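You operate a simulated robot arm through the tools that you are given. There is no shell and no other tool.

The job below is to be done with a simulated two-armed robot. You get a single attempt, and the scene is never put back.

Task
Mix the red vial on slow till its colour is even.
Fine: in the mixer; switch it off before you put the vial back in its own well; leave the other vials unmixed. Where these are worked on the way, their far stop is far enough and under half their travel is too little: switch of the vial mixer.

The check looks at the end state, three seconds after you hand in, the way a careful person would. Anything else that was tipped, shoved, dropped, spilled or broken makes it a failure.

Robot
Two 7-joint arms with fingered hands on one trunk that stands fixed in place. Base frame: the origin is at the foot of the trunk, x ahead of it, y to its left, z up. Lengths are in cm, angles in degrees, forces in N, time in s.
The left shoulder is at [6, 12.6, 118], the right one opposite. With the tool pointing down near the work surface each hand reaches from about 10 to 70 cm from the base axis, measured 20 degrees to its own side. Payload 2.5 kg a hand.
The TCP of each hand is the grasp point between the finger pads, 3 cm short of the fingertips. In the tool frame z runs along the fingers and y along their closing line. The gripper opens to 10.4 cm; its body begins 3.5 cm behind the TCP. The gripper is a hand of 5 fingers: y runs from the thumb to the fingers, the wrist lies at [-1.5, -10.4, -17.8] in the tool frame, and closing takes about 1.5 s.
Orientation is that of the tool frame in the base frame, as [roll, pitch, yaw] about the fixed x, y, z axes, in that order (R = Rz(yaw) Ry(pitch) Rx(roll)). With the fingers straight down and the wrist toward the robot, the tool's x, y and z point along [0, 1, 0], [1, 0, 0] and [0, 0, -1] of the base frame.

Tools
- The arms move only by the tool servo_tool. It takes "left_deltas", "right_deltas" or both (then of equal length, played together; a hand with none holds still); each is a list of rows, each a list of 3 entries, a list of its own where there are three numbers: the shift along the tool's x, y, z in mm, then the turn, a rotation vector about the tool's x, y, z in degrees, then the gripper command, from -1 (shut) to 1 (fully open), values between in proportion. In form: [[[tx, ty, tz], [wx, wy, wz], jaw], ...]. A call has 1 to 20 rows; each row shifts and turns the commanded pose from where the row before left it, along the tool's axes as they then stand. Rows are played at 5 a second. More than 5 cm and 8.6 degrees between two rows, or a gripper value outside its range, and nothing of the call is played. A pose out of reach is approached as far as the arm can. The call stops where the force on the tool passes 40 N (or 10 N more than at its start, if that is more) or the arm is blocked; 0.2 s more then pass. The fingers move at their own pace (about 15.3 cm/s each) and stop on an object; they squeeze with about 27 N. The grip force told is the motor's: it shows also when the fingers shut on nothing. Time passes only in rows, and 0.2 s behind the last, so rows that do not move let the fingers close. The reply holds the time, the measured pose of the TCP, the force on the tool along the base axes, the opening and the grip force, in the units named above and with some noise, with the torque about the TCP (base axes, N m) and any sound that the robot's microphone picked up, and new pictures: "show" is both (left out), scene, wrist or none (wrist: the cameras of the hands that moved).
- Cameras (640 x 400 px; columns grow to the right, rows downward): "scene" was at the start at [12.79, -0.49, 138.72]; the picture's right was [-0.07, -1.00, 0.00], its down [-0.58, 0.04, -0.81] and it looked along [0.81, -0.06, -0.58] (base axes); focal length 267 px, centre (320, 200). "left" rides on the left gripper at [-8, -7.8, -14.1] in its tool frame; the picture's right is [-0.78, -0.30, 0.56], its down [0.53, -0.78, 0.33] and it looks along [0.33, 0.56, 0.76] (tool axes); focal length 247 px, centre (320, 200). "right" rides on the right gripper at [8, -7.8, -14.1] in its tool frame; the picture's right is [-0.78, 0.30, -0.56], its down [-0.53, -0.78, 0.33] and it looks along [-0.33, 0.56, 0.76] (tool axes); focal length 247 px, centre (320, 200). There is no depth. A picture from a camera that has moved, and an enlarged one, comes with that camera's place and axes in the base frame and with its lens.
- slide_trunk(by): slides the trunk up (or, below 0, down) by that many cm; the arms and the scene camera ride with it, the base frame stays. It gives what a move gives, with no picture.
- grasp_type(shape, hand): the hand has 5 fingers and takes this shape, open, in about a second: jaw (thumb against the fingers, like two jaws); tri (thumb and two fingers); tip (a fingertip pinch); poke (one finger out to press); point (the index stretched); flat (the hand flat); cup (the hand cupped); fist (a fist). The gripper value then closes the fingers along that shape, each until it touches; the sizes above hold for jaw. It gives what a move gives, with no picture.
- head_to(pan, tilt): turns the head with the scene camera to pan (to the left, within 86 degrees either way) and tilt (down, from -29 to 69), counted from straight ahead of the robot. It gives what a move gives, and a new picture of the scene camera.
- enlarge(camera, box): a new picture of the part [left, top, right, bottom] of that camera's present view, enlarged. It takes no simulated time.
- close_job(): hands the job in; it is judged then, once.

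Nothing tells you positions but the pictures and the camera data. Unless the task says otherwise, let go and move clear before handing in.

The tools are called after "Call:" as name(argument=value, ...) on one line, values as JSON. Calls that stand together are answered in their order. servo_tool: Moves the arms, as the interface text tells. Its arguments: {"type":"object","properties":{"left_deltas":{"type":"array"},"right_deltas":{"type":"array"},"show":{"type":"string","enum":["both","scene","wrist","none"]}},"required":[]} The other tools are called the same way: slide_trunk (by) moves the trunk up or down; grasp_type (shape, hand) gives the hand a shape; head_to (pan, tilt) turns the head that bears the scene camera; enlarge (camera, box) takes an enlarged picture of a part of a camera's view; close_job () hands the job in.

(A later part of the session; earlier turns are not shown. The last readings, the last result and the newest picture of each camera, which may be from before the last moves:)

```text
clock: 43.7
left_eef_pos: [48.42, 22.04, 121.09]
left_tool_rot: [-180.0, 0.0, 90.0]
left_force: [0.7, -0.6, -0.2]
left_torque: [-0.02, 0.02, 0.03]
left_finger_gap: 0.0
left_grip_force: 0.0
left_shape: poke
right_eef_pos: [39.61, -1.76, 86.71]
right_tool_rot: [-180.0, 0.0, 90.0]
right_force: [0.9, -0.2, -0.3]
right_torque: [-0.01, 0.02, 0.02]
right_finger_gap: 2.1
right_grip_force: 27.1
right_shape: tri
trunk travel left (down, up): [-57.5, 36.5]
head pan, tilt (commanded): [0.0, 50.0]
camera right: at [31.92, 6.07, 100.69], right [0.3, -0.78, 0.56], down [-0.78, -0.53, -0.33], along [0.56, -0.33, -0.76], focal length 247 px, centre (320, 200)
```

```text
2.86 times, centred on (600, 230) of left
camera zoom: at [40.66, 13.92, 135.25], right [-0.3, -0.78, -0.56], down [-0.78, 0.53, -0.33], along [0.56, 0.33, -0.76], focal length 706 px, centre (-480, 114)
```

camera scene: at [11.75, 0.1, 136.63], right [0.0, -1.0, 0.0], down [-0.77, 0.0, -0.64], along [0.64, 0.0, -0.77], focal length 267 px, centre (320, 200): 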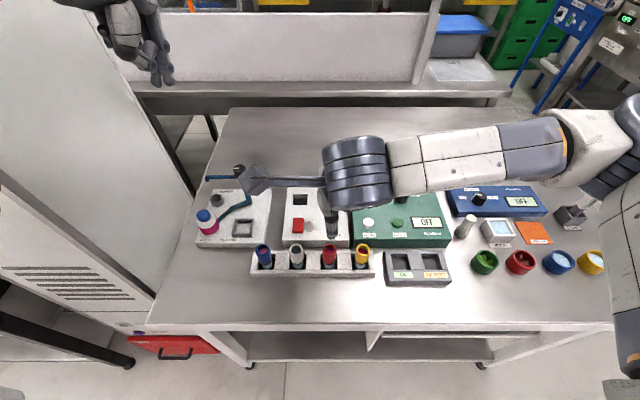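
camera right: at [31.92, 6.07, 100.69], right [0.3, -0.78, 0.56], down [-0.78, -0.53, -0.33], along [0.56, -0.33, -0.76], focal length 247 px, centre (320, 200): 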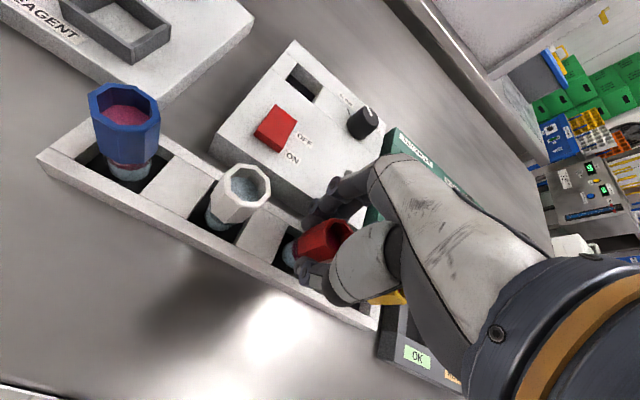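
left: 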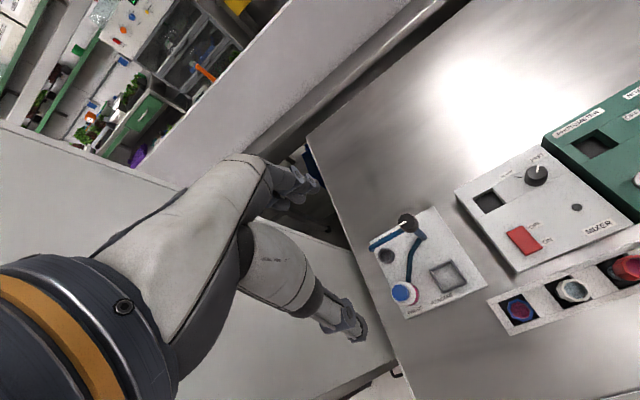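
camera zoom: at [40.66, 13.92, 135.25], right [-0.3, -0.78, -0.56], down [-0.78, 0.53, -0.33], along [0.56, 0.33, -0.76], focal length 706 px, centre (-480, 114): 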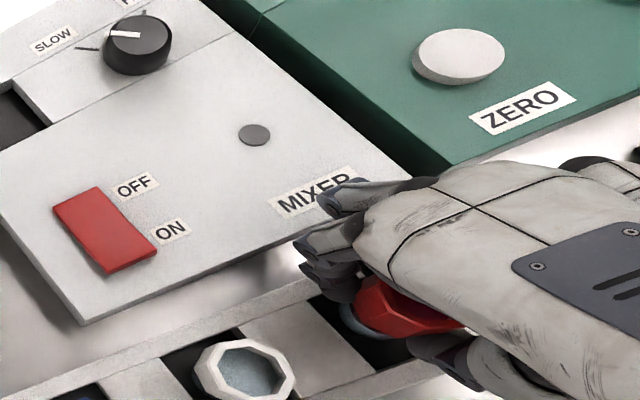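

The vial is gripped (27 N) and still upright. I'll lift it slowly 3 cm and check.

Call:
servo_tool(right_deltas=[[[0, 0, -4], [0, 0, 0], -1], [[0, 0, -8], [0, 0, 0], -1], [[0, 0, -8], [0, 0, 0], -1], [[0, 0, -8], [0, 0, 0], -1], [[0, 0, -4], [0, 0, 0], -1], [[0, 0, 0], [0, 0, 0], -1]], show="wrist")

Call:
enlarge(camera="right", box=[240, 160, 400, 320])

Call:
enlarge(camera="left", box=[560, 140, 640, 280])

```text
clock: 45.1
left_eef_pos: [48.35, 21.93, 121.12]
left_tool_rot: [180.0, 0.0, 90.0]
left_force: [0.0, 0.4, 0.2]
left_torque: [0.01, 0.02, -0.03]
left_finger_gap: 0.0
left_grip_force: 0.0
left_shape: poke
right_eef_pos: [39.62, -1.74, 90.0]
right_tool_rot: [-179.9, 0.0, 90.0]
right_force: [-0.1, 0.2, -0.1]
right_torque: [-0.01, 0.05, -0.03]
right_finger_gap: 2.07
right_grip_force: 26.9
right_shape: tri
trunk travel left (down, up): [-57.5, 36.5]
head pan, tilt (commanded): [0.0, 50.0]
camera right: at [31.91, 6.13, 103.98], right [0.3, -0.78, 0.56], down [-0.78, -0.53, -0.33], along [0.56, -0.33, -0.76], focal length 247 px, centre (320, 200)
```

right: 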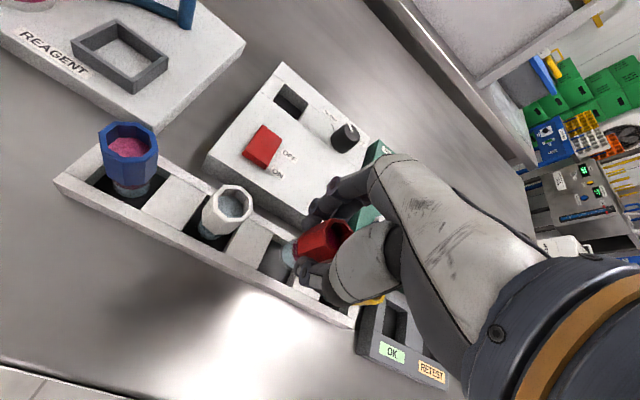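

```text
2.50 times, centred on (320, 240) of right
camera zoom: at [31.91, 6.13, 103.98], right [0.3, -0.78, 0.56], down [-0.78, -0.53, -0.33], along [0.56, -0.33, -0.76], focal length 617 px, centre (320, 100)
```

zoom: 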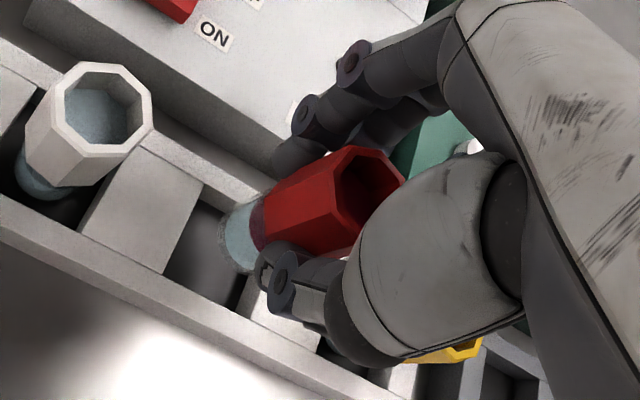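

```text
2.86 times, centred on (600, 210) of left
camera zoom: at [40.66, 13.92, 135.25], right [-0.3, -0.78, -0.56], down [-0.78, 0.53, -0.33], along [0.56, 0.33, -0.76], focal length 706 px, centre (-480, 171)
```

zoom: 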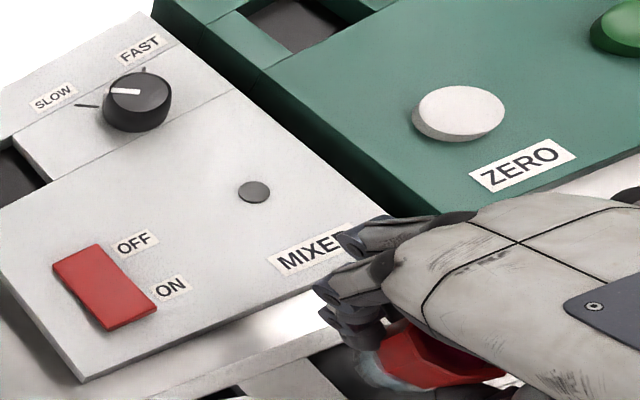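

The vial is held upright. I'll raise it to TCP z≈97 and carry it smoothly over the mixer well.

Call:
servo_tool(right_deltas=[[[0, 0, -10], [0, 0, 0], -1], [[0, 0, -20], [0, 0, 0], -1], [[0, 0, -20], [0, 0, 0], -1], [[0, 0, -20], [0, 0, 0], -1], [[2, 5, 0], [0, 0, 0], -1], [[5, 12, 0], [0, 0, 0], -1], [[8, 19, 0], [0, 0, 0], -1], [[8, 20, 0], [0, 0, 0], -1], [[8, 20, 0], [0, 0, 0], -1], [[8, 20, 0], [0, 0, 0], -1], [[8, 20, 0], [0, 0, 0], -1], [[8, 19, 0], [0, 0, 0], -1], [[8, 19, 0], [0, 0, 0], -1], [[5, 12, 0], [0, 0, 0], -1], [[3, 5, 0], [0, 0, 0], -1], [[0, 0, 0], [0, 0, 0], -1], [[0, 0, 0], [0, 0, 0], -1]], show="both")

Call:
enlarge(camera="right", box=[200, 140, 400, 340])

Call:
enlarge(camera="left", box=[440, 60, 600, 220])

Call:
enlarge(camera="scene", box=[250, 120, 370, 240])

```text
clock: 48.7
left_eef_pos: [48.37, 21.98, 121.13]
left_tool_rot: [-180.0, -0.1, 89.9]
left_force: [-0.1, -0.2, 0.6]
left_torque: [-0.01, -0.03, -0.02]
left_finger_gap: 0.0
left_grip_force: 0.0
left_shape: poke
right_eef_pos: [56.7, 5.37, 96.74]
right_tool_rot: [179.9, 0.0, 90.0]
right_force: [-0.2, 0.5, -0.2]
right_torque: [0.01, 0.02, -0.03]
right_finger_gap: 2.08
right_grip_force: 27.1
right_shape: tri
trunk travel left (down, up): [-57.5, 36.5]
head pan, tilt (commanded): [0.0, 50.0]
camera scene: at [11.74, 0.11, 136.63], right [0.0, -1.0, 0.0], down [-0.77, 0.0, -0.64], along [0.64, 0.0, -0.77], focal length 267 px, centre (320, 200)
camera right: at [48.96, 13.21, 110.85], right [0.3, -0.78, 0.56], down [-0.78, -0.54, -0.33], along [0.56, -0.33, -0.76], focal length 247 px, centre (320, 200)
```

scene: 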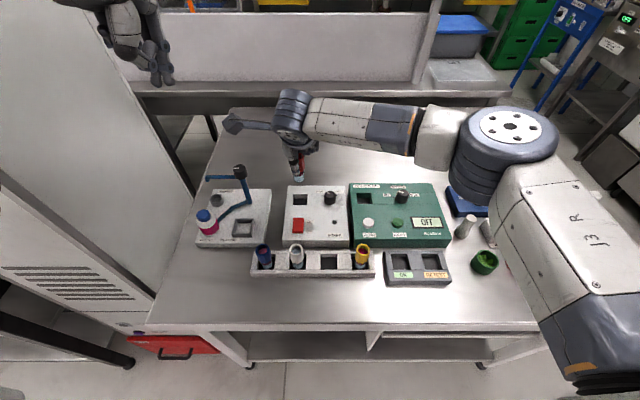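
right: 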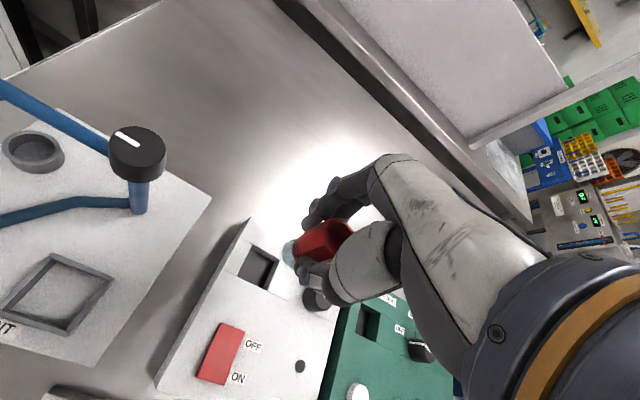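

```text
2.00 times, centred on (300, 240) of right
camera zoom: at [48.96, 13.21, 110.85], right [0.3, -0.78, 0.56], down [-0.78, -0.54, -0.33], along [0.56, -0.33, -0.76], focal length 494 px, centre (360, 120)
```

zoom: 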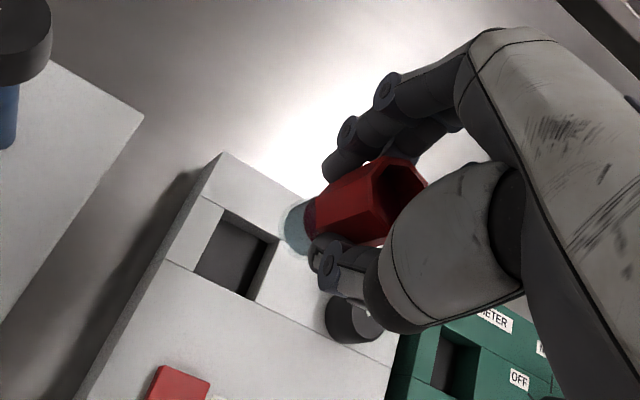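

```text
2.50 times, centred on (520, 140) of left
camera zoom: at [40.66, 13.92, 135.25], right [-0.3, -0.78, -0.56], down [-0.78, 0.53, -0.33], along [0.56, 0.33, -0.76], focal length 617 px, centre (-180, 350)
```

zoom: 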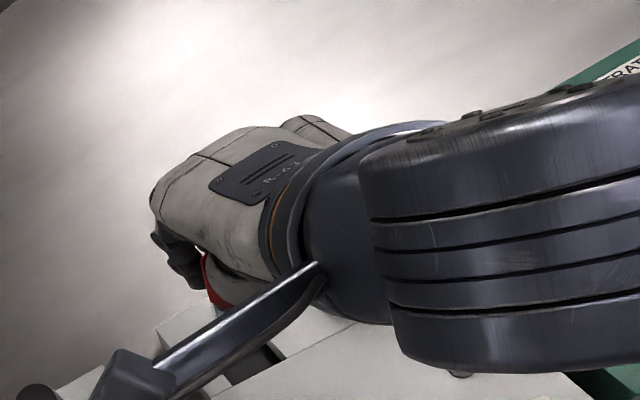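

```text
3.33 times, centred on (310, 180) of scene
camera zoom: at [11.74, 0.11, 136.63], right [0.0, -1.0, 0.0], down [-0.77, 0.0, -0.64], along [0.64, 0.0, -0.77], focal length 889 px, centre (353, 267)
```

zoom: 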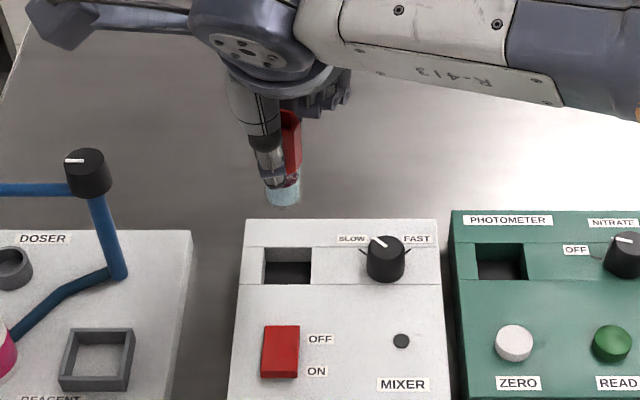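

The vial hangs right over the well (both at about x 56.7, y 5.2). I'll lower it to just above/inside the well and check.

Call:
servo_tool(right_deltas=[[[0, 0, 8], [0, 0, 0], -1], [[0, 0, 14], [0, 0, 0], -1], [[0, 0, 14], [0, 0, 0], -1], [[0, 0, 12], [0, 0, 0], -1], [[0, 0, 6], [0, 0, 0], -1], [[0, 0, 0], [0, 0, 0], -1]], show="wrist")

Call:
enlarge(camera="right", box=[220, 160, 380, 320])

Call:
enlarge(camera="scene", box=[270, 150, 350, 230])

```text
clock: 50.1
left_eef_pos: [48.43, 21.98, 121.23]
left_tool_rot: [180.0, 0.1, 90.0]
left_force: [-0.4, -0.3, 1.2]
left_torque: [0.0, 0.05, -0.01]
left_finger_gap: 0.01
left_grip_force: 0.0
left_shape: poke
right_eef_pos: [56.62, 5.12, 91.39]
right_tool_rot: [180.0, 0.0, 90.0]
right_force: [0.0, -0.2, -0.8]
right_torque: [0.02, 0.01, 0.01]
right_finger_gap: 2.07
right_grip_force: 27.1
right_shape: tri
trunk travel left (down, up): [-57.5, 36.5]
head pan, tilt (commanded): [0.0, 50.0]
camera right: at [48.91, 13.11, 105.51], right [0.3, -0.78, 0.56], down [-0.78, -0.53, -0.33], along [0.56, -0.33, -0.76], focal length 247 px, centre (320, 200)
```

right: 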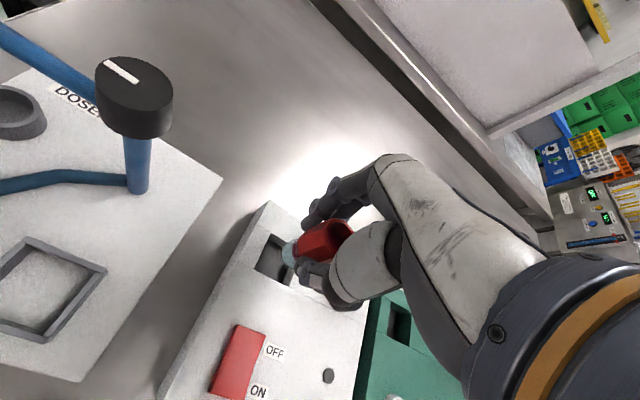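

```text
2.50 times, centred on (300, 240) of right
camera zoom: at [48.91, 13.11, 105.51], right [0.3, -0.78, 0.56], down [-0.78, -0.53, -0.33], along [0.56, -0.33, -0.76], focal length 617 px, centre (370, 100)
```

zoom: 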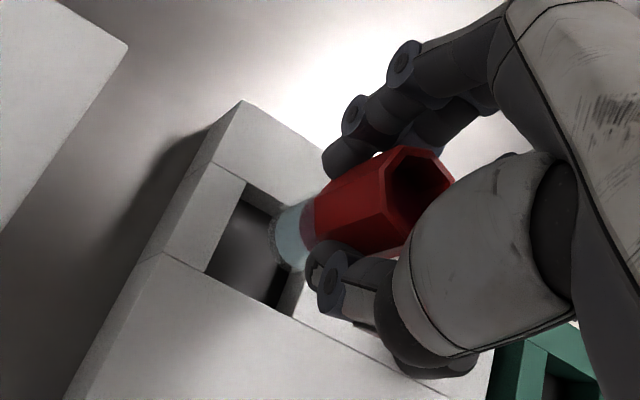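

```text
5.00 times, centred on (310, 190) of scene
camera zoom: at [11.74, 0.11, 136.63], right [0.0, -1.0, 0.0], down [-0.77, 0.0, -0.64], along [0.64, 0.0, -0.77], focal length 1334 px, centre (370, 250)
```

zoom: 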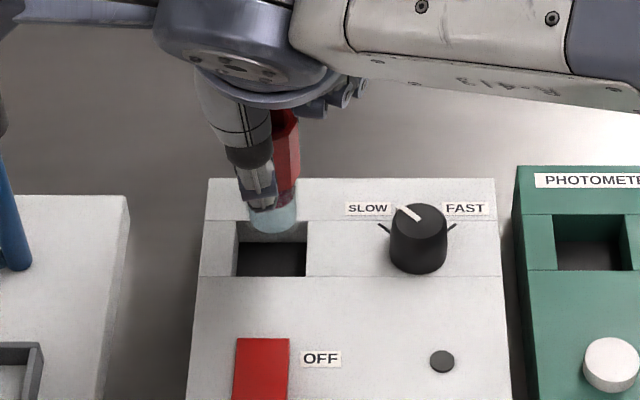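

The vial is aligned with the well within a couple of mm (clearance ≈6 mm each side). I'll lower it slowly to the floor, watching the force.

Call:
servo_tool(right_deltas=[[[1, 0, 6], [0, 0, 0], -1], [[0, 0, 8], [0, 0, 0], -1], [[0, 0, 8], [0, 0, 0], -1], [[0, 0, 6], [0, 0, 0], -1], [[0, 0, 3], [0, 0, 0], -1], [[0, 0, 0], [0, 0, 0], -1]], show="wrist")

Call:
enlarge(camera="right", box=[220, 160, 380, 320])

Call:
enlarge(camera="scene", box=[270, 150, 350, 230])

```text
clock: 51.5
left_eef_pos: [48.55, 22.01, 121.05]
left_tool_rot: [179.9, 0.0, 90.0]
left_force: [-0.7, 1.7, -0.1]
left_torque: [0.04, 0.03, 0.02]
left_finger_gap: 0.0
left_grip_force: 0.1
left_shape: poke
right_eef_pos: [56.67, 5.35, 88.4]
right_tool_rot: [-180.0, -0.1, 90.0]
right_force: [0.1, -0.2, -1.0]
right_torque: [0.02, -0.02, -0.03]
right_finger_gap: 2.06
right_grip_force: 27.5
right_shape: tri
trunk travel left (down, up): [-57.5, 36.5]
head pan, tilt (commanded): [0.0, 50.0]
camera right: at [48.93, 13.34, 102.43], right [0.3, -0.78, 0.56], down [-0.78, -0.53, -0.33], along [0.56, -0.33, -0.76], focal length 247 px, centre (320, 200)
```

right: 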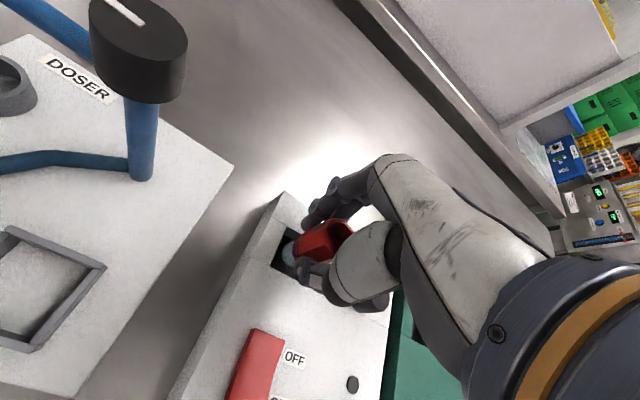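

```text
2.50 times, centred on (300, 240) of right
camera zoom: at [48.93, 13.34, 102.43], right [0.3, -0.78, 0.56], down [-0.78, -0.53, -0.33], along [0.56, -0.33, -0.76], focal length 617 px, centre (370, 100)
```

zoom: 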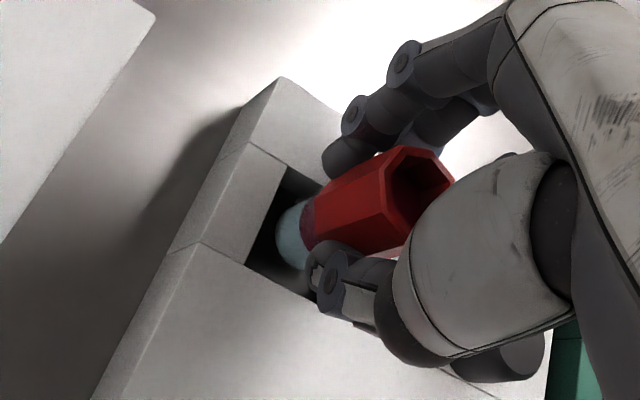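

```text
5.00 times, centred on (310, 190) of scene
camera zoom: at [11.74, 0.11, 136.63], right [0.0, -1.0, 0.0], down [-0.77, 0.0, -0.64], along [0.64, 0.0, -0.77], focal length 1334 px, centre (370, 250)
```

zoom: 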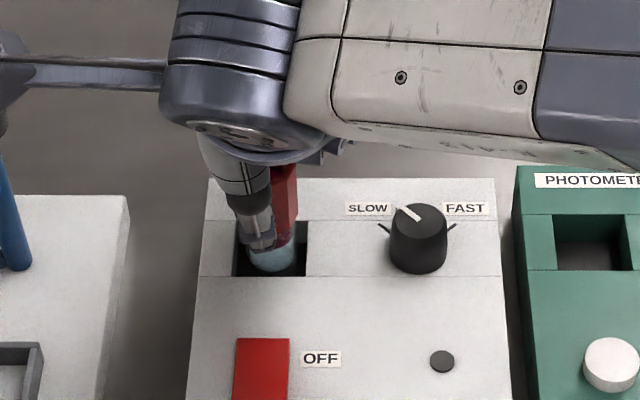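

The vial's foot is inside the well, not touching yet. Continuing in small steps.

Call:
servo_tool(right_deltas=[[[0, 0, 3], [0, 0, 0], -1], [[0, 0, 2], [0, 0, 0], -1], [[0, 0, 0], [0, 0, 0], -1]], show="none")

Call:
servo_tool(right_deltas=[[[0, 0, 2], [0, 0, 0], -1], [[0, 0, 0], [0, 0, 0], -1]], show="none")

Call:
enlarge(camera="scene", box=[270, 150, 350, 230])

Call:
enlarge(camera="right", box=[220, 160, 380, 320])

```text
clock: 52.3
left_eef_pos: [48.41, 22.03, 121.11]
left_tool_rot: [179.9, 0.1, 90.0]
left_force: [0.2, -0.5, -0.7]
left_torque: [-0.01, 0.01, 0.0]
left_finger_gap: 0.0
left_grip_force: 0.0
left_shape: poke
right_eef_pos: [56.7, 5.55, 87.85]
right_tool_rot: [180.0, 0.1, 90.0]
right_force: [0.4, -0.7, -0.1]
right_torque: [0.0, 0.03, -0.05]
right_finger_gap: 2.06
right_grip_force: 27.2
right_shape: tri
trunk travel left (down, up): [-57.5, 36.5]
head pan, tilt (commanded): [0.0, 50.0]
```

```text
clock: 52.9
left_eef_pos: [48.37, 21.9, 121.06]
left_tool_rot: [180.0, 0.0, 90.1]
left_force: [0.8, 0.6, -0.1]
left_torque: [0.02, -0.01, 0.01]
left_finger_gap: 0.03
left_grip_force: 0.1
left_shape: poke
right_eef_pos: [56.69, 5.27, 87.77]
right_tool_rot: [180.0, 0.0, 89.9]
right_force: [-0.5, 0.2, 1.5]
right_torque: [-0.04, -0.01, 0.01]
right_finger_gap: 2.07
right_grip_force: 27.0
right_shape: tri
trunk travel left (down, up): [-57.5, 36.5]
head pan, tilt (commanded): [0.0, 50.0]
```

```text
5.00 times, centred on (310, 190) of scene
camera zoom: at [11.73, 0.11, 136.64], right [0.0, -1.0, 0.0], down [-0.77, 0.0, -0.64], along [0.64, 0.0, -0.77], focal length 1334 px, centre (370, 250)
```

zoom: 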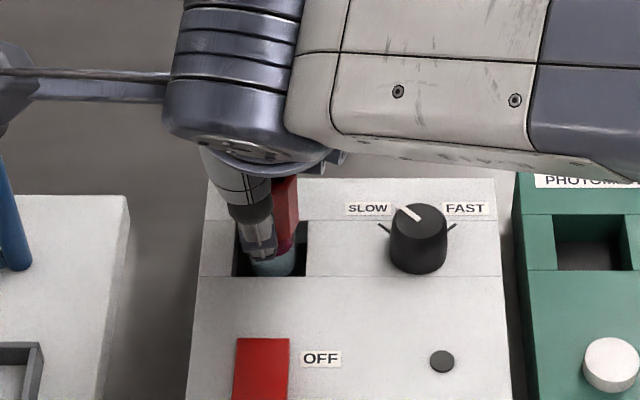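

```text
2.50 times, centred on (300, 240) of right
camera zoom: at [48.94, 13.32, 101.77], right [0.3, -0.78, 0.56], down [-0.78, -0.53, -0.33], along [0.56, -0.33, -0.76], focal length 617 px, centre (370, 100)
```

zoom: 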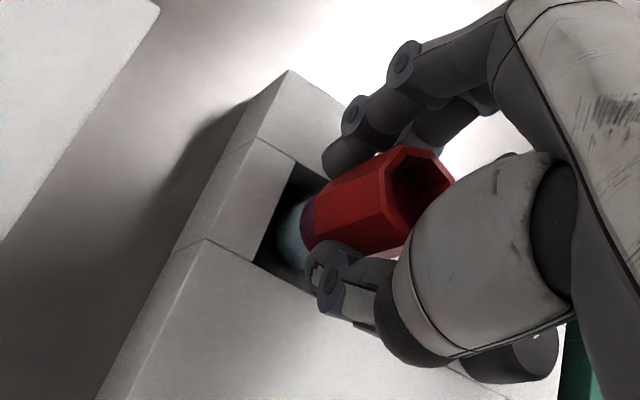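

Still no clear contact; I'll go on 2 mm at a time.

Call:
servo_tool(right_deltas=[[[0, 0, 2], [0, 0, 0], -1], [[0, 0, 0], [0, 0, 0], -1]], show="none")

Call:
servo_tool(right_deltas=[[[0, 0, 2], [0, 0, 0], -1], [[0, 0, 0], [0, 0, 0], -1]], show="none")

```text
clock: 53.5
left_eef_pos: [48.34, 21.97, 121.2]
left_tool_rot: [180.0, 0.0, 90.0]
left_force: [-0.3, -0.3, -0.1]
left_torque: [0.0, 0.0, 0.03]
left_finger_gap: 0.0
left_grip_force: 0.1
left_shape: poke
right_eef_pos: [56.76, 5.42, 87.6]
right_tool_rot: [179.9, -0.1, 89.9]
right_force: [-1.7, 0.1, 5.9]
right_torque: [-0.02, 0.0, -0.02]
right_finger_gap: 2.09
right_grip_force: 26.8
right_shape: tri
trunk travel left (down, up): [-57.5, 36.5]
head pan, tilt (commanded): [0.0, 50.0]
```

```text
clock: 54.1
left_eef_pos: [48.21, 21.99, 121.16]
left_tool_rot: [179.9, 0.0, 90.0]
left_force: [1.0, 0.6, -0.3]
left_torque: [0.02, 0.0, 0.0]
left_finger_gap: 0.0
left_grip_force: 0.2
left_shape: poke
right_eef_pos: [56.86, 5.47, 87.65]
right_tool_rot: [179.8, 0.0, 90.0]
right_force: [-1.6, -1.1, 15.0]
right_torque: [-0.01, 0.04, 0.02]
right_finger_gap: 2.14
right_grip_force: 27.0
right_shape: tri
trunk travel left (down, up): [-57.5, 36.5]
head pan, tilt (commanded): [0.0, 50.0]
```

Contact at TCP z≈87.6, as predicted. I'll relieve the press by 2.5 mm and open the fingers gently.

Call:
servo_tool(right_deltas=[[[0, 0, -2.5], [0, 0, 0], -1], [[0, 0, 0], [0, 0, 0], -1], [[0, 0, 0], [0, 0, 0], -0.6], [[0, 0, 0], [0, 0, 0], -0.5], [[0, 0, 0], [0, 0, 0], -0.4], [[0, 0, 0], [0, 0, 0], -0.3], [[0, 0, 0], [0, 0, 0], -0.2], [[0, 0, 0], [0, 0, 0], -0.1], [[0, 0, 0], [0, 0, 0], 0], [[0, 0, 0], [0, 0, 0], 0.1], [[0, 0, 0], [0, 0, 0], 0.1]], show="wrist")

Call:
enlarge(camera="right", box=[220, 160, 380, 320])

Call:
enlarge(camera="scene", box=[270, 150, 350, 230])

```text
clock: 56.5
left_eef_pos: [48.25, 21.94, 120.96]
left_tool_rot: [-180.0, -0.1, 90.1]
left_force: [0.1, -0.8, -0.8]
left_torque: [0.03, -0.01, 0.04]
left_finger_gap: 0.0
left_grip_force: 0.1
left_shape: poke
right_eef_pos: [56.81, 5.41, 87.57]
right_tool_rot: [180.0, 0.0, 90.1]
right_force: [0.3, 0.8, 0.3]
right_torque: [0.0, -0.02, -0.01]
right_finger_gap: 5.67
right_grip_force: 0.1
right_shape: tri
trunk travel left (down, up): [-57.5, 36.5]
head pan, tilt (commanded): [0.0, 50.0]
camera right: at [48.99, 13.3, 101.65], right [0.3, -0.78, 0.56], down [-0.78, -0.53, -0.33], along [0.56, -0.33, -0.76], focal length 247 px, centre (320, 200)
```

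right: 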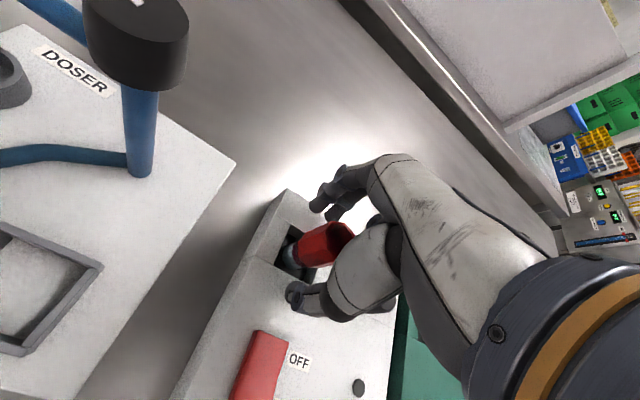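

```text
2.50 times, centred on (300, 240) of right
camera zoom: at [48.99, 13.3, 101.65], right [0.3, -0.78, 0.56], down [-0.78, -0.53, -0.33], along [0.56, -0.33, -0.76], focal length 617 px, centre (370, 100)
```

zoom: 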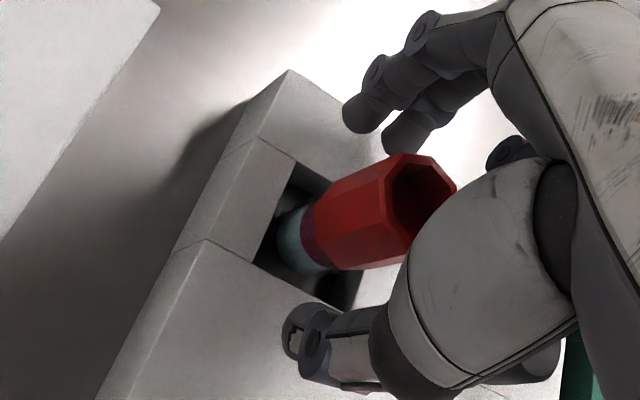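

```text
5.00 times, centred on (310, 190) of scene
camera zoom: at [11.74, 0.11, 136.63], right [0.0, -1.0, 0.0], down [-0.77, 0.0, -0.64], along [0.64, 0.0, -0.77], focal length 1334 px, centre (370, 250)
```

zoom: 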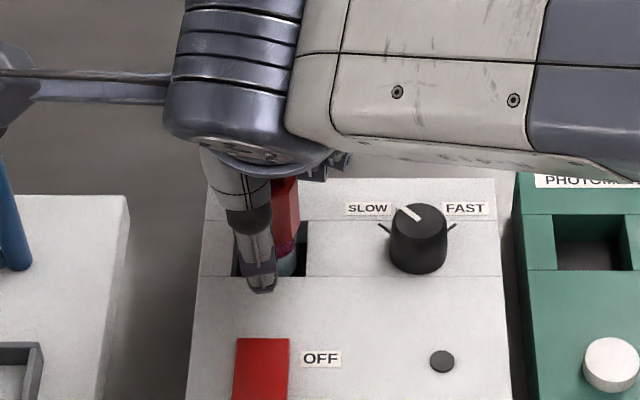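

The vial stands upright in the mixer well, fingers clear. I'll lift the hand straight up and retreat to the right.

Call:
servo_tool(right_deltas=[[[0, 0, -15], [0, 0, 0], 0.15], [[0, 0, -25], [0, 0, 0], 0.15], [[0, 0, -35], [0, 0, 0], 0.15], [[0, 0, -45], [0, 0, 0], 0.15], [[0, 0, -45], [0, 0, 0], 0.15], [[-40, -10, -10], [0, 0, 0], 0.15], [[-40, -10, -10], [0, 0, 0], 0.15], [[-40, -10, -10], [0, 0, 0], 0.15], [[-40, -10, 0], [0, 0, 0], 0.15], [[-40, -10, 0], [0, 0, 0], 0.15], [[-40, -10, 0], [0, 0, 0], 0.15], [[0, 0, 0], [0, 0, 0], 0.15]], show="scene")

Call:
enlarge(camera="scene", box=[270, 150, 370, 250])

Call:
enlarge(camera="left", box=[460, 120, 600, 260])

```text
clock: 59.1
left_eef_pos: [48.34, 22.03, 121.04]
left_tool_rot: [-180.0, 0.0, 90.0]
left_force: [-0.9, 0.2, 0.2]
left_torque: [0.0, -0.05, -0.04]
left_finger_gap: 0.0
left_grip_force: 0.1
left_shape: poke
right_eef_pos: [50.71, -18.65, 107.15]
right_tool_rot: [-179.9, -0.1, 90.0]
right_force: [0.9, -0.3, 0.3]
right_torque: [0.0, 0.02, -0.01]
right_finger_gap: 5.93
right_grip_force: 0.0
right_shape: tri
trunk travel left (down, up): [-57.5, 36.5]
head pan, tilt (commanded): [0.0, 50.0]
camera scene: at [11.75, 0.12, 136.63], right [0.0, -1.0, 0.0], down [-0.77, 0.0, -0.64], along [0.64, 0.0, -0.77], focal length 267 px, centre (320, 200)
```

scene: 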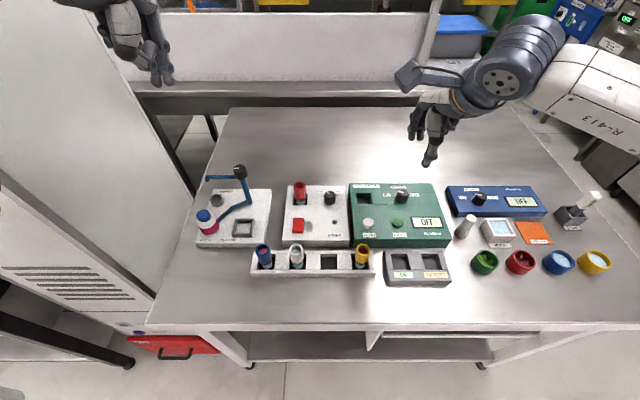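

```text
4.00 times, centred on (320, 200) of scene
camera zoom: at [11.75, 0.12, 136.63], right [0.0, -1.0, 0.0], down [-0.77, 0.0, -0.64], along [0.64, 0.0, -0.77], focal length 1067 px, centre (320, 200)
```

zoom: 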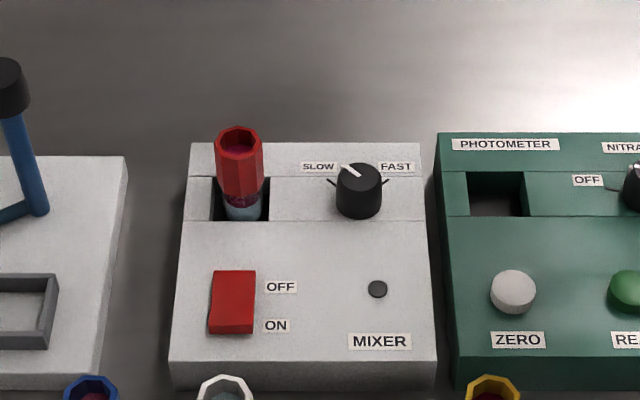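

```text
2.86 times, centred on (530, 190) of left
camera zoom: at [40.66, 13.94, 135.25], right [-0.3, -0.78, -0.56], down [-0.78, 0.53, -0.33], along [0.56, 0.33, -0.76], focal length 706 px, centre (-280, 229)
```

zoom: 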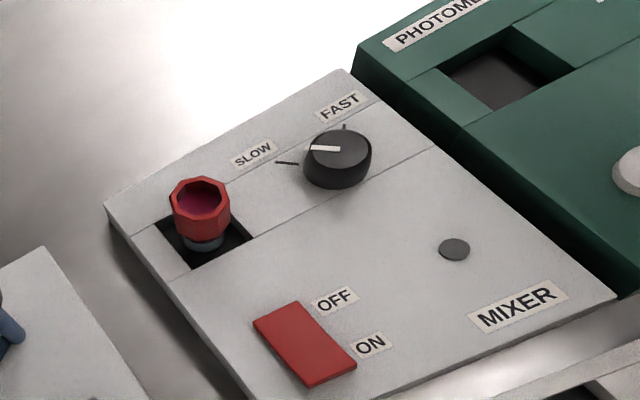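

The red vial is in the mixer, knob on SLOW. Now a closer look at the rocker switch before pressing it.

Call:
enlarge(camera="scene", box=[280, 195, 330, 245])

Call:
enlarge(camera="left", box=[500, 180, 580, 260])

Call:
enlarge(camera="right", box=[0, 100, 220, 320])

```text
8.00 times, centred on (305, 220) of scene
camera zoom: at [11.75, 0.12, 136.63], right [0.0, -1.0, 0.0], down [-0.77, 0.0, -0.64], along [0.64, 0.0, -0.77], focal length 2134 px, centre (440, 40)
```

zoom: 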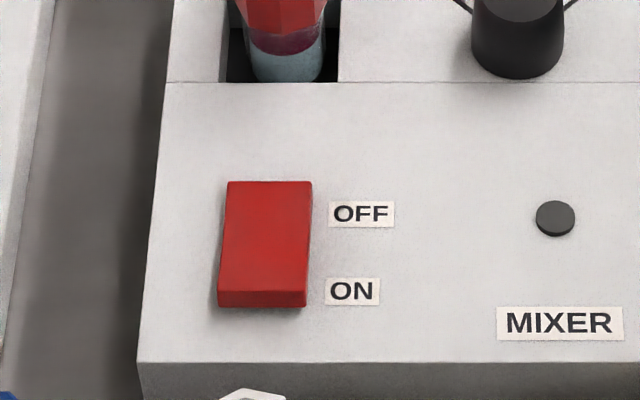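

```text
5.00 times, centred on (540, 220) of left
camera zoom: at [40.66, 13.94, 135.25], right [-0.3, -0.78, -0.56], down [-0.78, 0.53, -0.33], along [0.56, 0.33, -0.76], focal length 1235 px, centre (-780, 100)
```

zoom: 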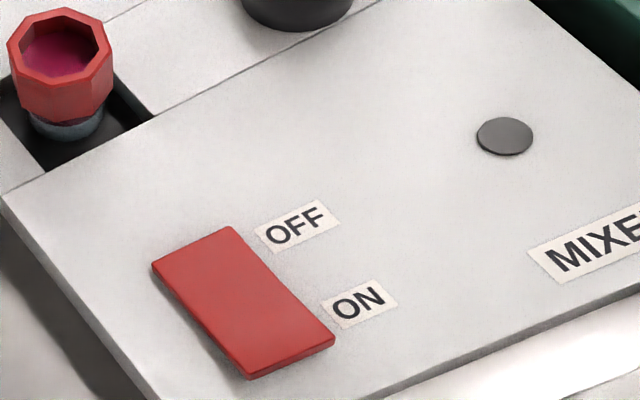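

```text
1.82 times, centred on (110, 210) of right
camera zoom: at [42.92, -10.7, 121.19], right [0.3, -0.78, 0.56], down [-0.78, -0.54, -0.33], along [0.56, -0.33, -0.76], focal length 449 px, centre (702, 182)
```

zoom: 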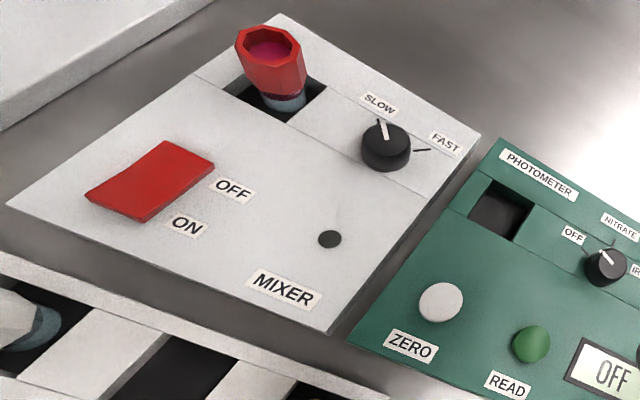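

It's a rocker with the ON end (near side, x≈46.7) raised; centre ≈(48.3, 5.3). I'll bring the left hand (poke shape, turned to yaw 45 so its body avoids both the rack and the vial) high above the ON end.

Call:
servo_tool(left_deltas=[[[0, 0, 0], [0, 0, 7.5], -1], [[0, 0, 0], [0, 0, 7.5], -1], [[0, 0, 0], [0, 0, 7.5], -1], [[0, 0, 0], [0, 0, 7.5], -1], [[0, 0, 0], [0, 0, 7.5], -1], [[0, 0, 0], [0, 0, 7.5], -1], [[-32.3, 26.7, 0], [0, 0, 0], -1], [[-32.3, 26.7, 0], [0, 0, 0], -1], [[-32.3, 26.7, 0], [0, 0, 0], -1], [[-32.3, 26.7, 0], [0, 0, 0], -1], [[0, 0, 40], [0, 0, 0], -1], [[0, 0, 40], [0, 0, 0], -1], [[0, 0, 40], [0, 0, 0], -1], [[0, 0, 40], [0, 0, 0], -1], [[0, 0, 40], [0, 0, 0], -1], [[0, 0, 0], [0, 0, 0], -1]], show="both")

Call:
enlarge(camera="right", box=[0, 60, 260, 320])

Call:
enlarge(camera="left", box=[200, 120, 440, 360])

Call:
enlarge(camera="scene", box=[250, 130, 370, 250])

```text
clock: 62.5
left_eef_pos: [46.6, 5.33, 101.32]
left_tool_rot: [-179.9, -0.1, 44.9]
left_force: [0.0, -0.3, -0.2]
left_torque: [0.01, -0.01, 0.02]
left_finger_gap: 0.0
left_grip_force: 0.1
left_shape: poke
right_eef_pos: [50.7, -18.6, 107.1]
right_tool_rot: [-180.0, 0.0, 90.1]
right_force: [0.2, -1.1, -0.1]
right_torque: [-0.03, -0.02, -0.02]
right_finger_gap: 5.97
right_grip_force: 0.0
right_shape: tri
trunk travel left (down, up): [-57.5, 36.5]
head pan, tilt (commanded): [0.0, 50.0]
camera scene: at [11.74, 0.11, 136.63], right [0.0, -1.0, 0.0], down [-0.77, 0.0, -0.64], along [0.64, 0.0, -0.77], focal length 267 px, centre (320, 200)
camera left: at [35.52, 5.08, 115.38], right [-0.76, -0.34, -0.56], down [-0.17, 0.93, -0.33], along [0.63, -0.16, -0.76], focal length 247 px, centre (320, 200)
```

scene: 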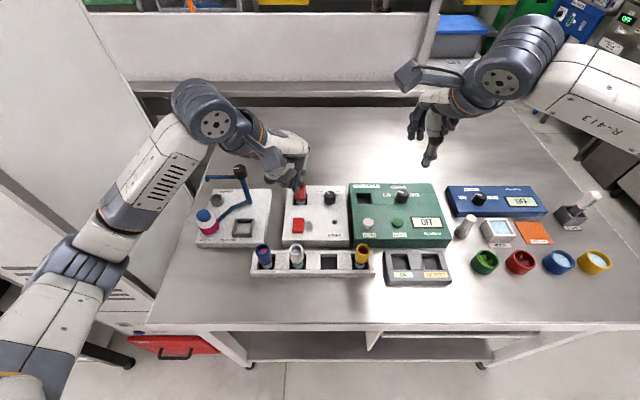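
left: 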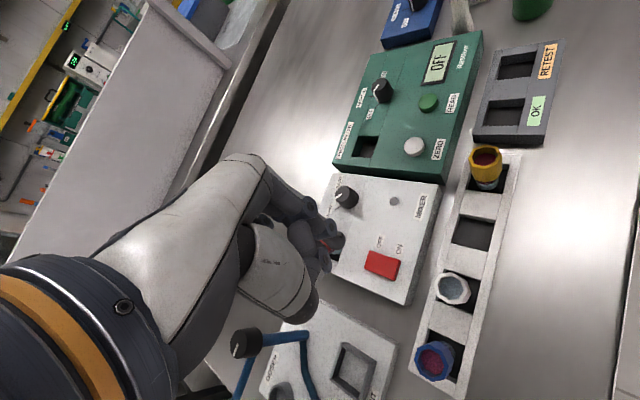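

```text
1.54 times, centred on (130, 190) of right
camera zoom: at [42.94, -10.67, 121.21], right [0.3, -0.78, 0.56], down [-0.78, -0.53, -0.33], along [0.56, -0.33, -0.76], focal length 380 px, centre (612, 215)
```

zoom: 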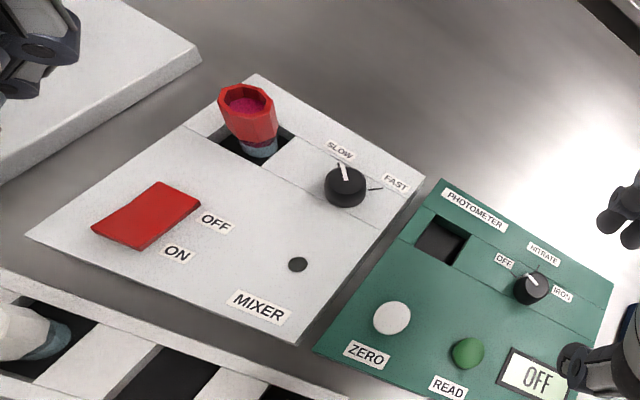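

```text
1.67 times, centred on (320, 240) of left
camera zoom: at [35.52, 5.08, 115.38], right [-0.76, -0.34, -0.56], down [-0.17, 0.93, -0.33], along [0.63, -0.16, -0.76], focal length 412 px, centre (320, 133)
```

zoom: 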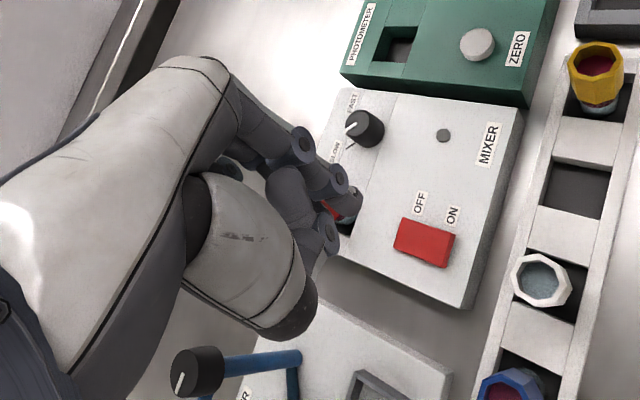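

```text
3.33 times, centred on (310, 190) of scene
camera zoom: at [11.74, 0.11, 136.63], right [0.0, -1.0, 0.0], down [-0.77, 0.0, -0.64], along [0.64, 0.0, -0.77], focal length 889 px, centre (353, 233)
```

zoom: 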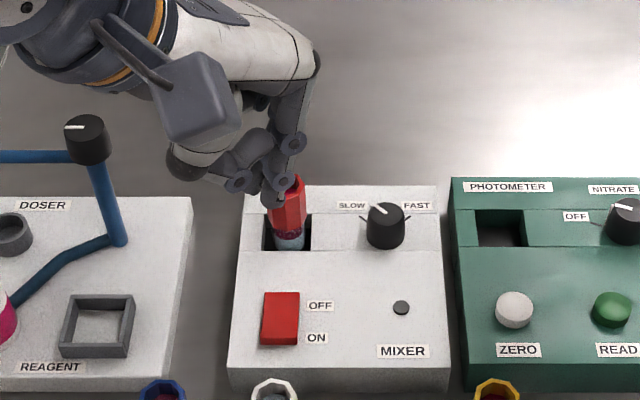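

The hand is above the switch. Zooming in on the fingertips to know exactly what will touch.

Call:
enlarge(camera="scene", box=[295, 160, 335, 200])

Call:
enlarge(camera="left", box=[280, 180, 360, 260])

```text
10.00 times, centred on (315, 180) of scene
camera zoom: at [11.74, 0.11, 136.63], right [0.0, -1.0, 0.0], down [-0.77, 0.0, -0.64], along [0.64, 0.0, -0.77], focal length 2668 px, centre (370, 400)
```

zoom: 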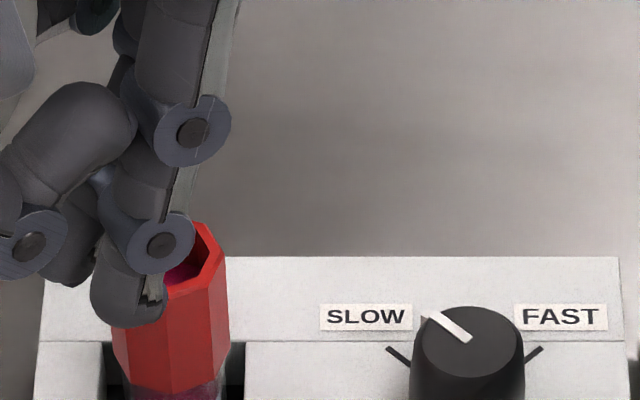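

```text
5.00 times, centred on (320, 220) of left
camera zoom: at [35.52, 5.08, 115.38], right [-0.76, -0.34, -0.56], down [-0.17, 0.93, -0.33], along [0.63, -0.16, -0.76], focal length 1235 px, centre (320, 100)
```

zoom: 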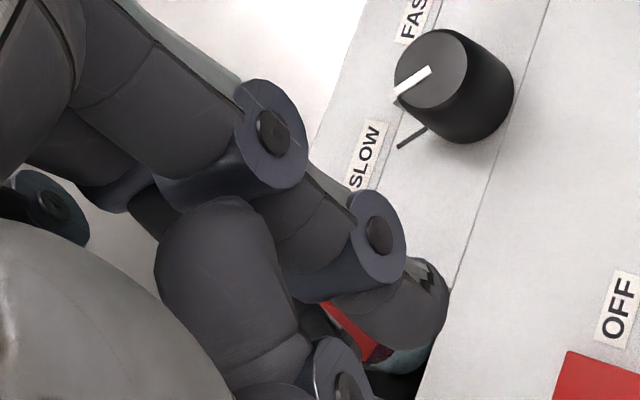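

Two digits hang near each other (index and a second one). I'll check whether opening the gripper value in poke makes the index stand alone.

Call:
servo_tool(left_deltas=[[[0, 0, 0], [0, 0, 0], 1], [[0, 0, 0], [0, 0, 0], 1], [[0, 0, 0], [0, 0, 0], 1], [[0, 0, 0], [0, 0, 0], 1], [[0, 0, 0], [0, 0, 0], 1]], show="none")

Call:
enlarge(camera="scene", box=[275, 150, 335, 200])

Call:
enlarge(camera="left", box=[240, 160, 360, 280])

Call:
enlarge(camera="right", box=[0, 0, 120, 120])

```text
clock: 63.7
left_eef_pos: [46.65, 5.32, 101.28]
left_tool_rot: [180.0, -0.1, 45.0]
left_force: [0.1, 0.6, 0.1]
left_torque: [-0.04, -0.02, 0.01]
left_finger_gap: 0.0
left_grip_force: 0.1
left_shape: poke
right_eef_pos: [50.63, -18.52, 107.11]
right_tool_rot: [-179.9, 0.0, 89.9]
right_force: [-0.5, -0.6, 0.2]
right_torque: [0.01, -0.03, 0.02]
right_finger_gap: 5.95
right_grip_force: 0.1
right_shape: tri
trunk travel left (down, up): [-57.5, 36.5]
head pan, tilt (commanded): [0.0, 50.0]
```

```text
8.00 times, centred on (305, 175) of scene
camera zoom: at [11.74, 0.11, 136.63], right [0.0, -1.0, 0.0], down [-0.77, 0.0, -0.64], along [0.64, 0.0, -0.77], focal length 2134 px, centre (440, 400)
```

zoom: 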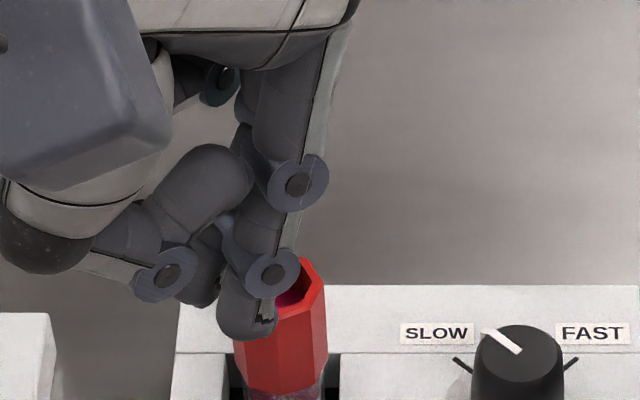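

```text
3.33 times, centred on (300, 220) of left
camera zoom: at [35.54, 5.08, 115.43], right [-0.76, -0.34, -0.56], down [-0.17, 0.93, -0.33], along [0.63, -0.16, -0.76], focal length 823 px, centre (387, 133)
```

zoom: 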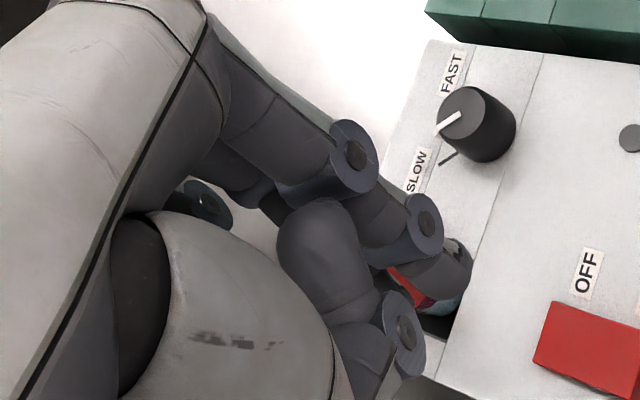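

```text
3.33 times, centred on (60, 60) of right
camera zoom: at [42.94, -10.67, 121.21], right [0.3, -0.78, 0.56], down [-0.78, -0.53, -0.33], along [0.56, -0.33, -0.76], focal length 823 px, centre (1187, 667)
```

zoom: 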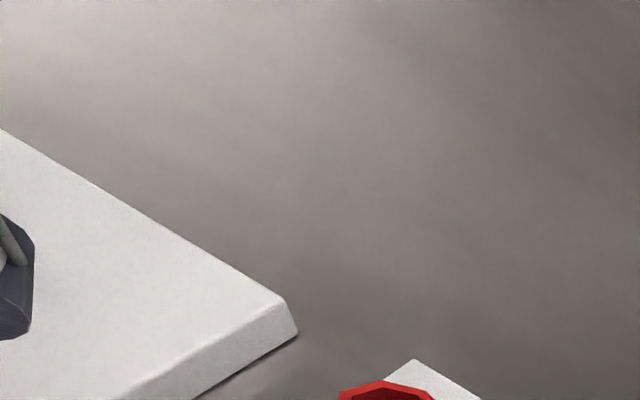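

The index and thumb tips sit side by side along the tool x axis, so yaw 90 puts both on the same end of the rocker. I'll rotate to yaw 90, tilt 8° back to keep the thumb clear of the white vial, and come down part way.

Call:
servo_tool(left_deltas=[[[0, 0, 0], [0, 0, -7.5], 1], [[0, 0, 0], [0, 0, -7.5], 1], [[0, 0, 0], [0, 0, -7.5], 1], [[0, 0, 0], [0, 0, -7.5], 1], [[0, 0, 0], [0, 0, -7.5], 1], [[0, 0, 0], [0, 0, -7.5], 1], [[2, 8, 0], [8, 0, 0], 1], [[0, 3.6, 25.5], [0, 0, 0], 1], [[0, 3.6, 25.5], [0, 0, 0], 1], [[0, 3.6, 25.5], [0, 0, 0], 1], [[0, 2.8, 20], [0, 0, 0], 1], [[0, 0, 0], [0, 0, 0], 1]], show="both")

Call:
enlarge(camera="scene", box=[265, 170, 345, 250])

Call:
enlarge(camera="left", box=[240, 140, 400, 300])

Call:
enlarge(camera="right", box=[0, 100, 160, 260])

```text
clock: 66.3
left_eef_pos: [47.52, 5.55, 91.46]
left_tool_rot: [-172.0, 0.1, 90.1]
left_force: [0.2, 0.3, -0.3]
left_torque: [-0.02, 0.04, 0.02]
left_finger_gap: 0.0
left_grip_force: 0.2
left_shape: poke
right_eef_pos: [50.64, -18.6, 107.15]
right_tool_rot: [180.0, 0.0, 89.9]
right_force: [-1.5, 0.0, -0.2]
right_torque: [-0.01, 0.0, 0.03]
right_finger_gap: 5.96
right_grip_force: 0.0
right_shape: tri
trunk travel left (down, up): [-57.5, 36.5]
head pan, tilt (commanded): [0.0, 50.0]
camera scene: at [11.74, 0.11, 136.63], right [0.0, -1.0, 0.0], down [-0.77, 0.0, -0.64], along [0.64, 0.0, -0.77], focal length 267 px, centre (320, 200)
camera left: at [41.87, -2.53, 106.52], right [-0.37, -0.78, -0.51], down [-0.82, 0.53, -0.22], along [0.44, 0.33, -0.83], focal length 247 px, centre (320, 200)
```

scene: 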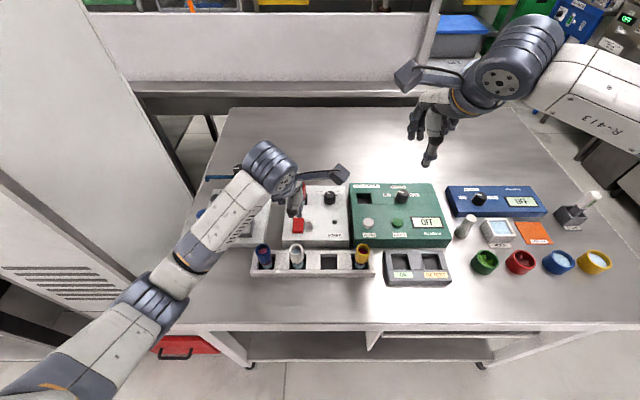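
left: 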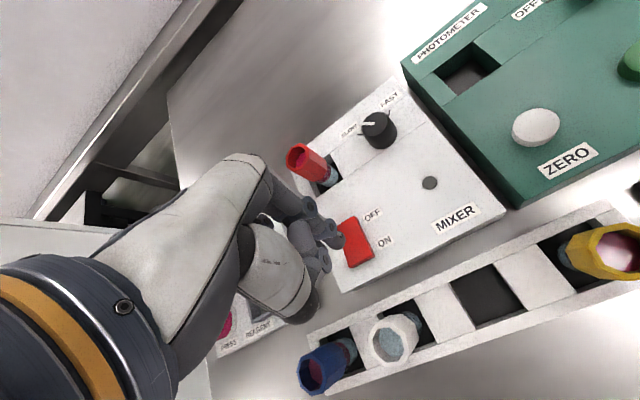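

```text
5.00 times, centred on (305, 210) of scene
camera zoom: at [11.74, 0.11, 136.63], right [0.0, -1.0, 0.0], down [-0.77, 0.0, -0.64], along [0.64, 0.0, -0.77], focal length 1334 px, centre (395, 150)
```

zoom: 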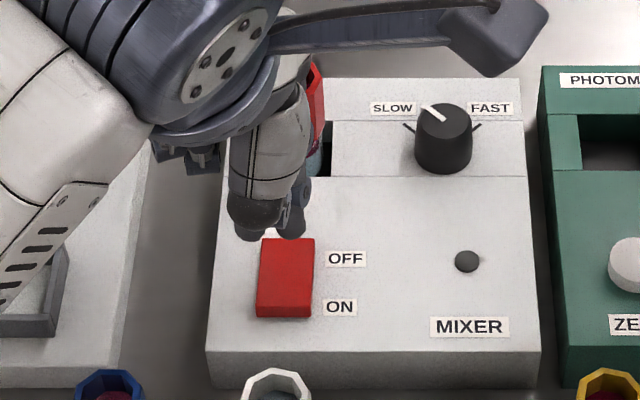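

```text
2.50 times, centred on (320, 220) of left
camera zoom: at [41.87, -2.53, 106.52], right [-0.37, -0.78, -0.51], down [-0.82, 0.53, -0.22], along [0.44, 0.33, -0.83], focal length 617 px, centre (320, 150)
```

zoom: 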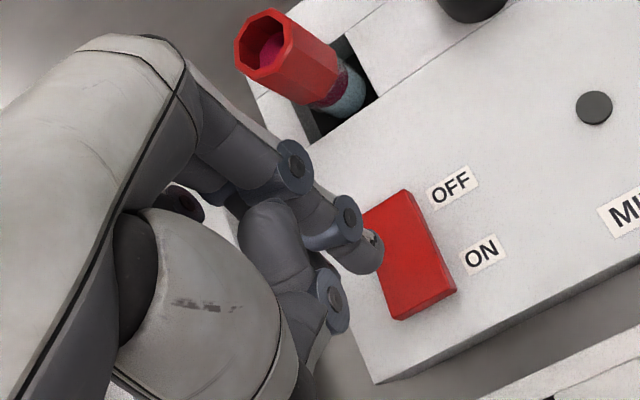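

```text
2.50 times, centred on (80, 180) of right
camera zoom: at [42.94, -10.67, 121.21], right [0.3, -0.78, 0.56], down [-0.78, -0.53, -0.33], along [0.56, -0.33, -0.76], focal length 617 px, centre (920, 250)
```

zoom: 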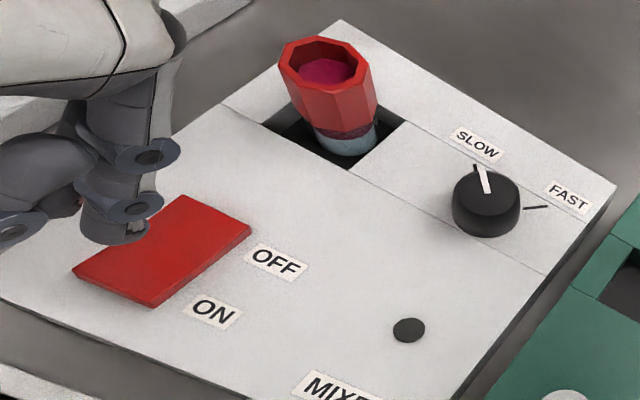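

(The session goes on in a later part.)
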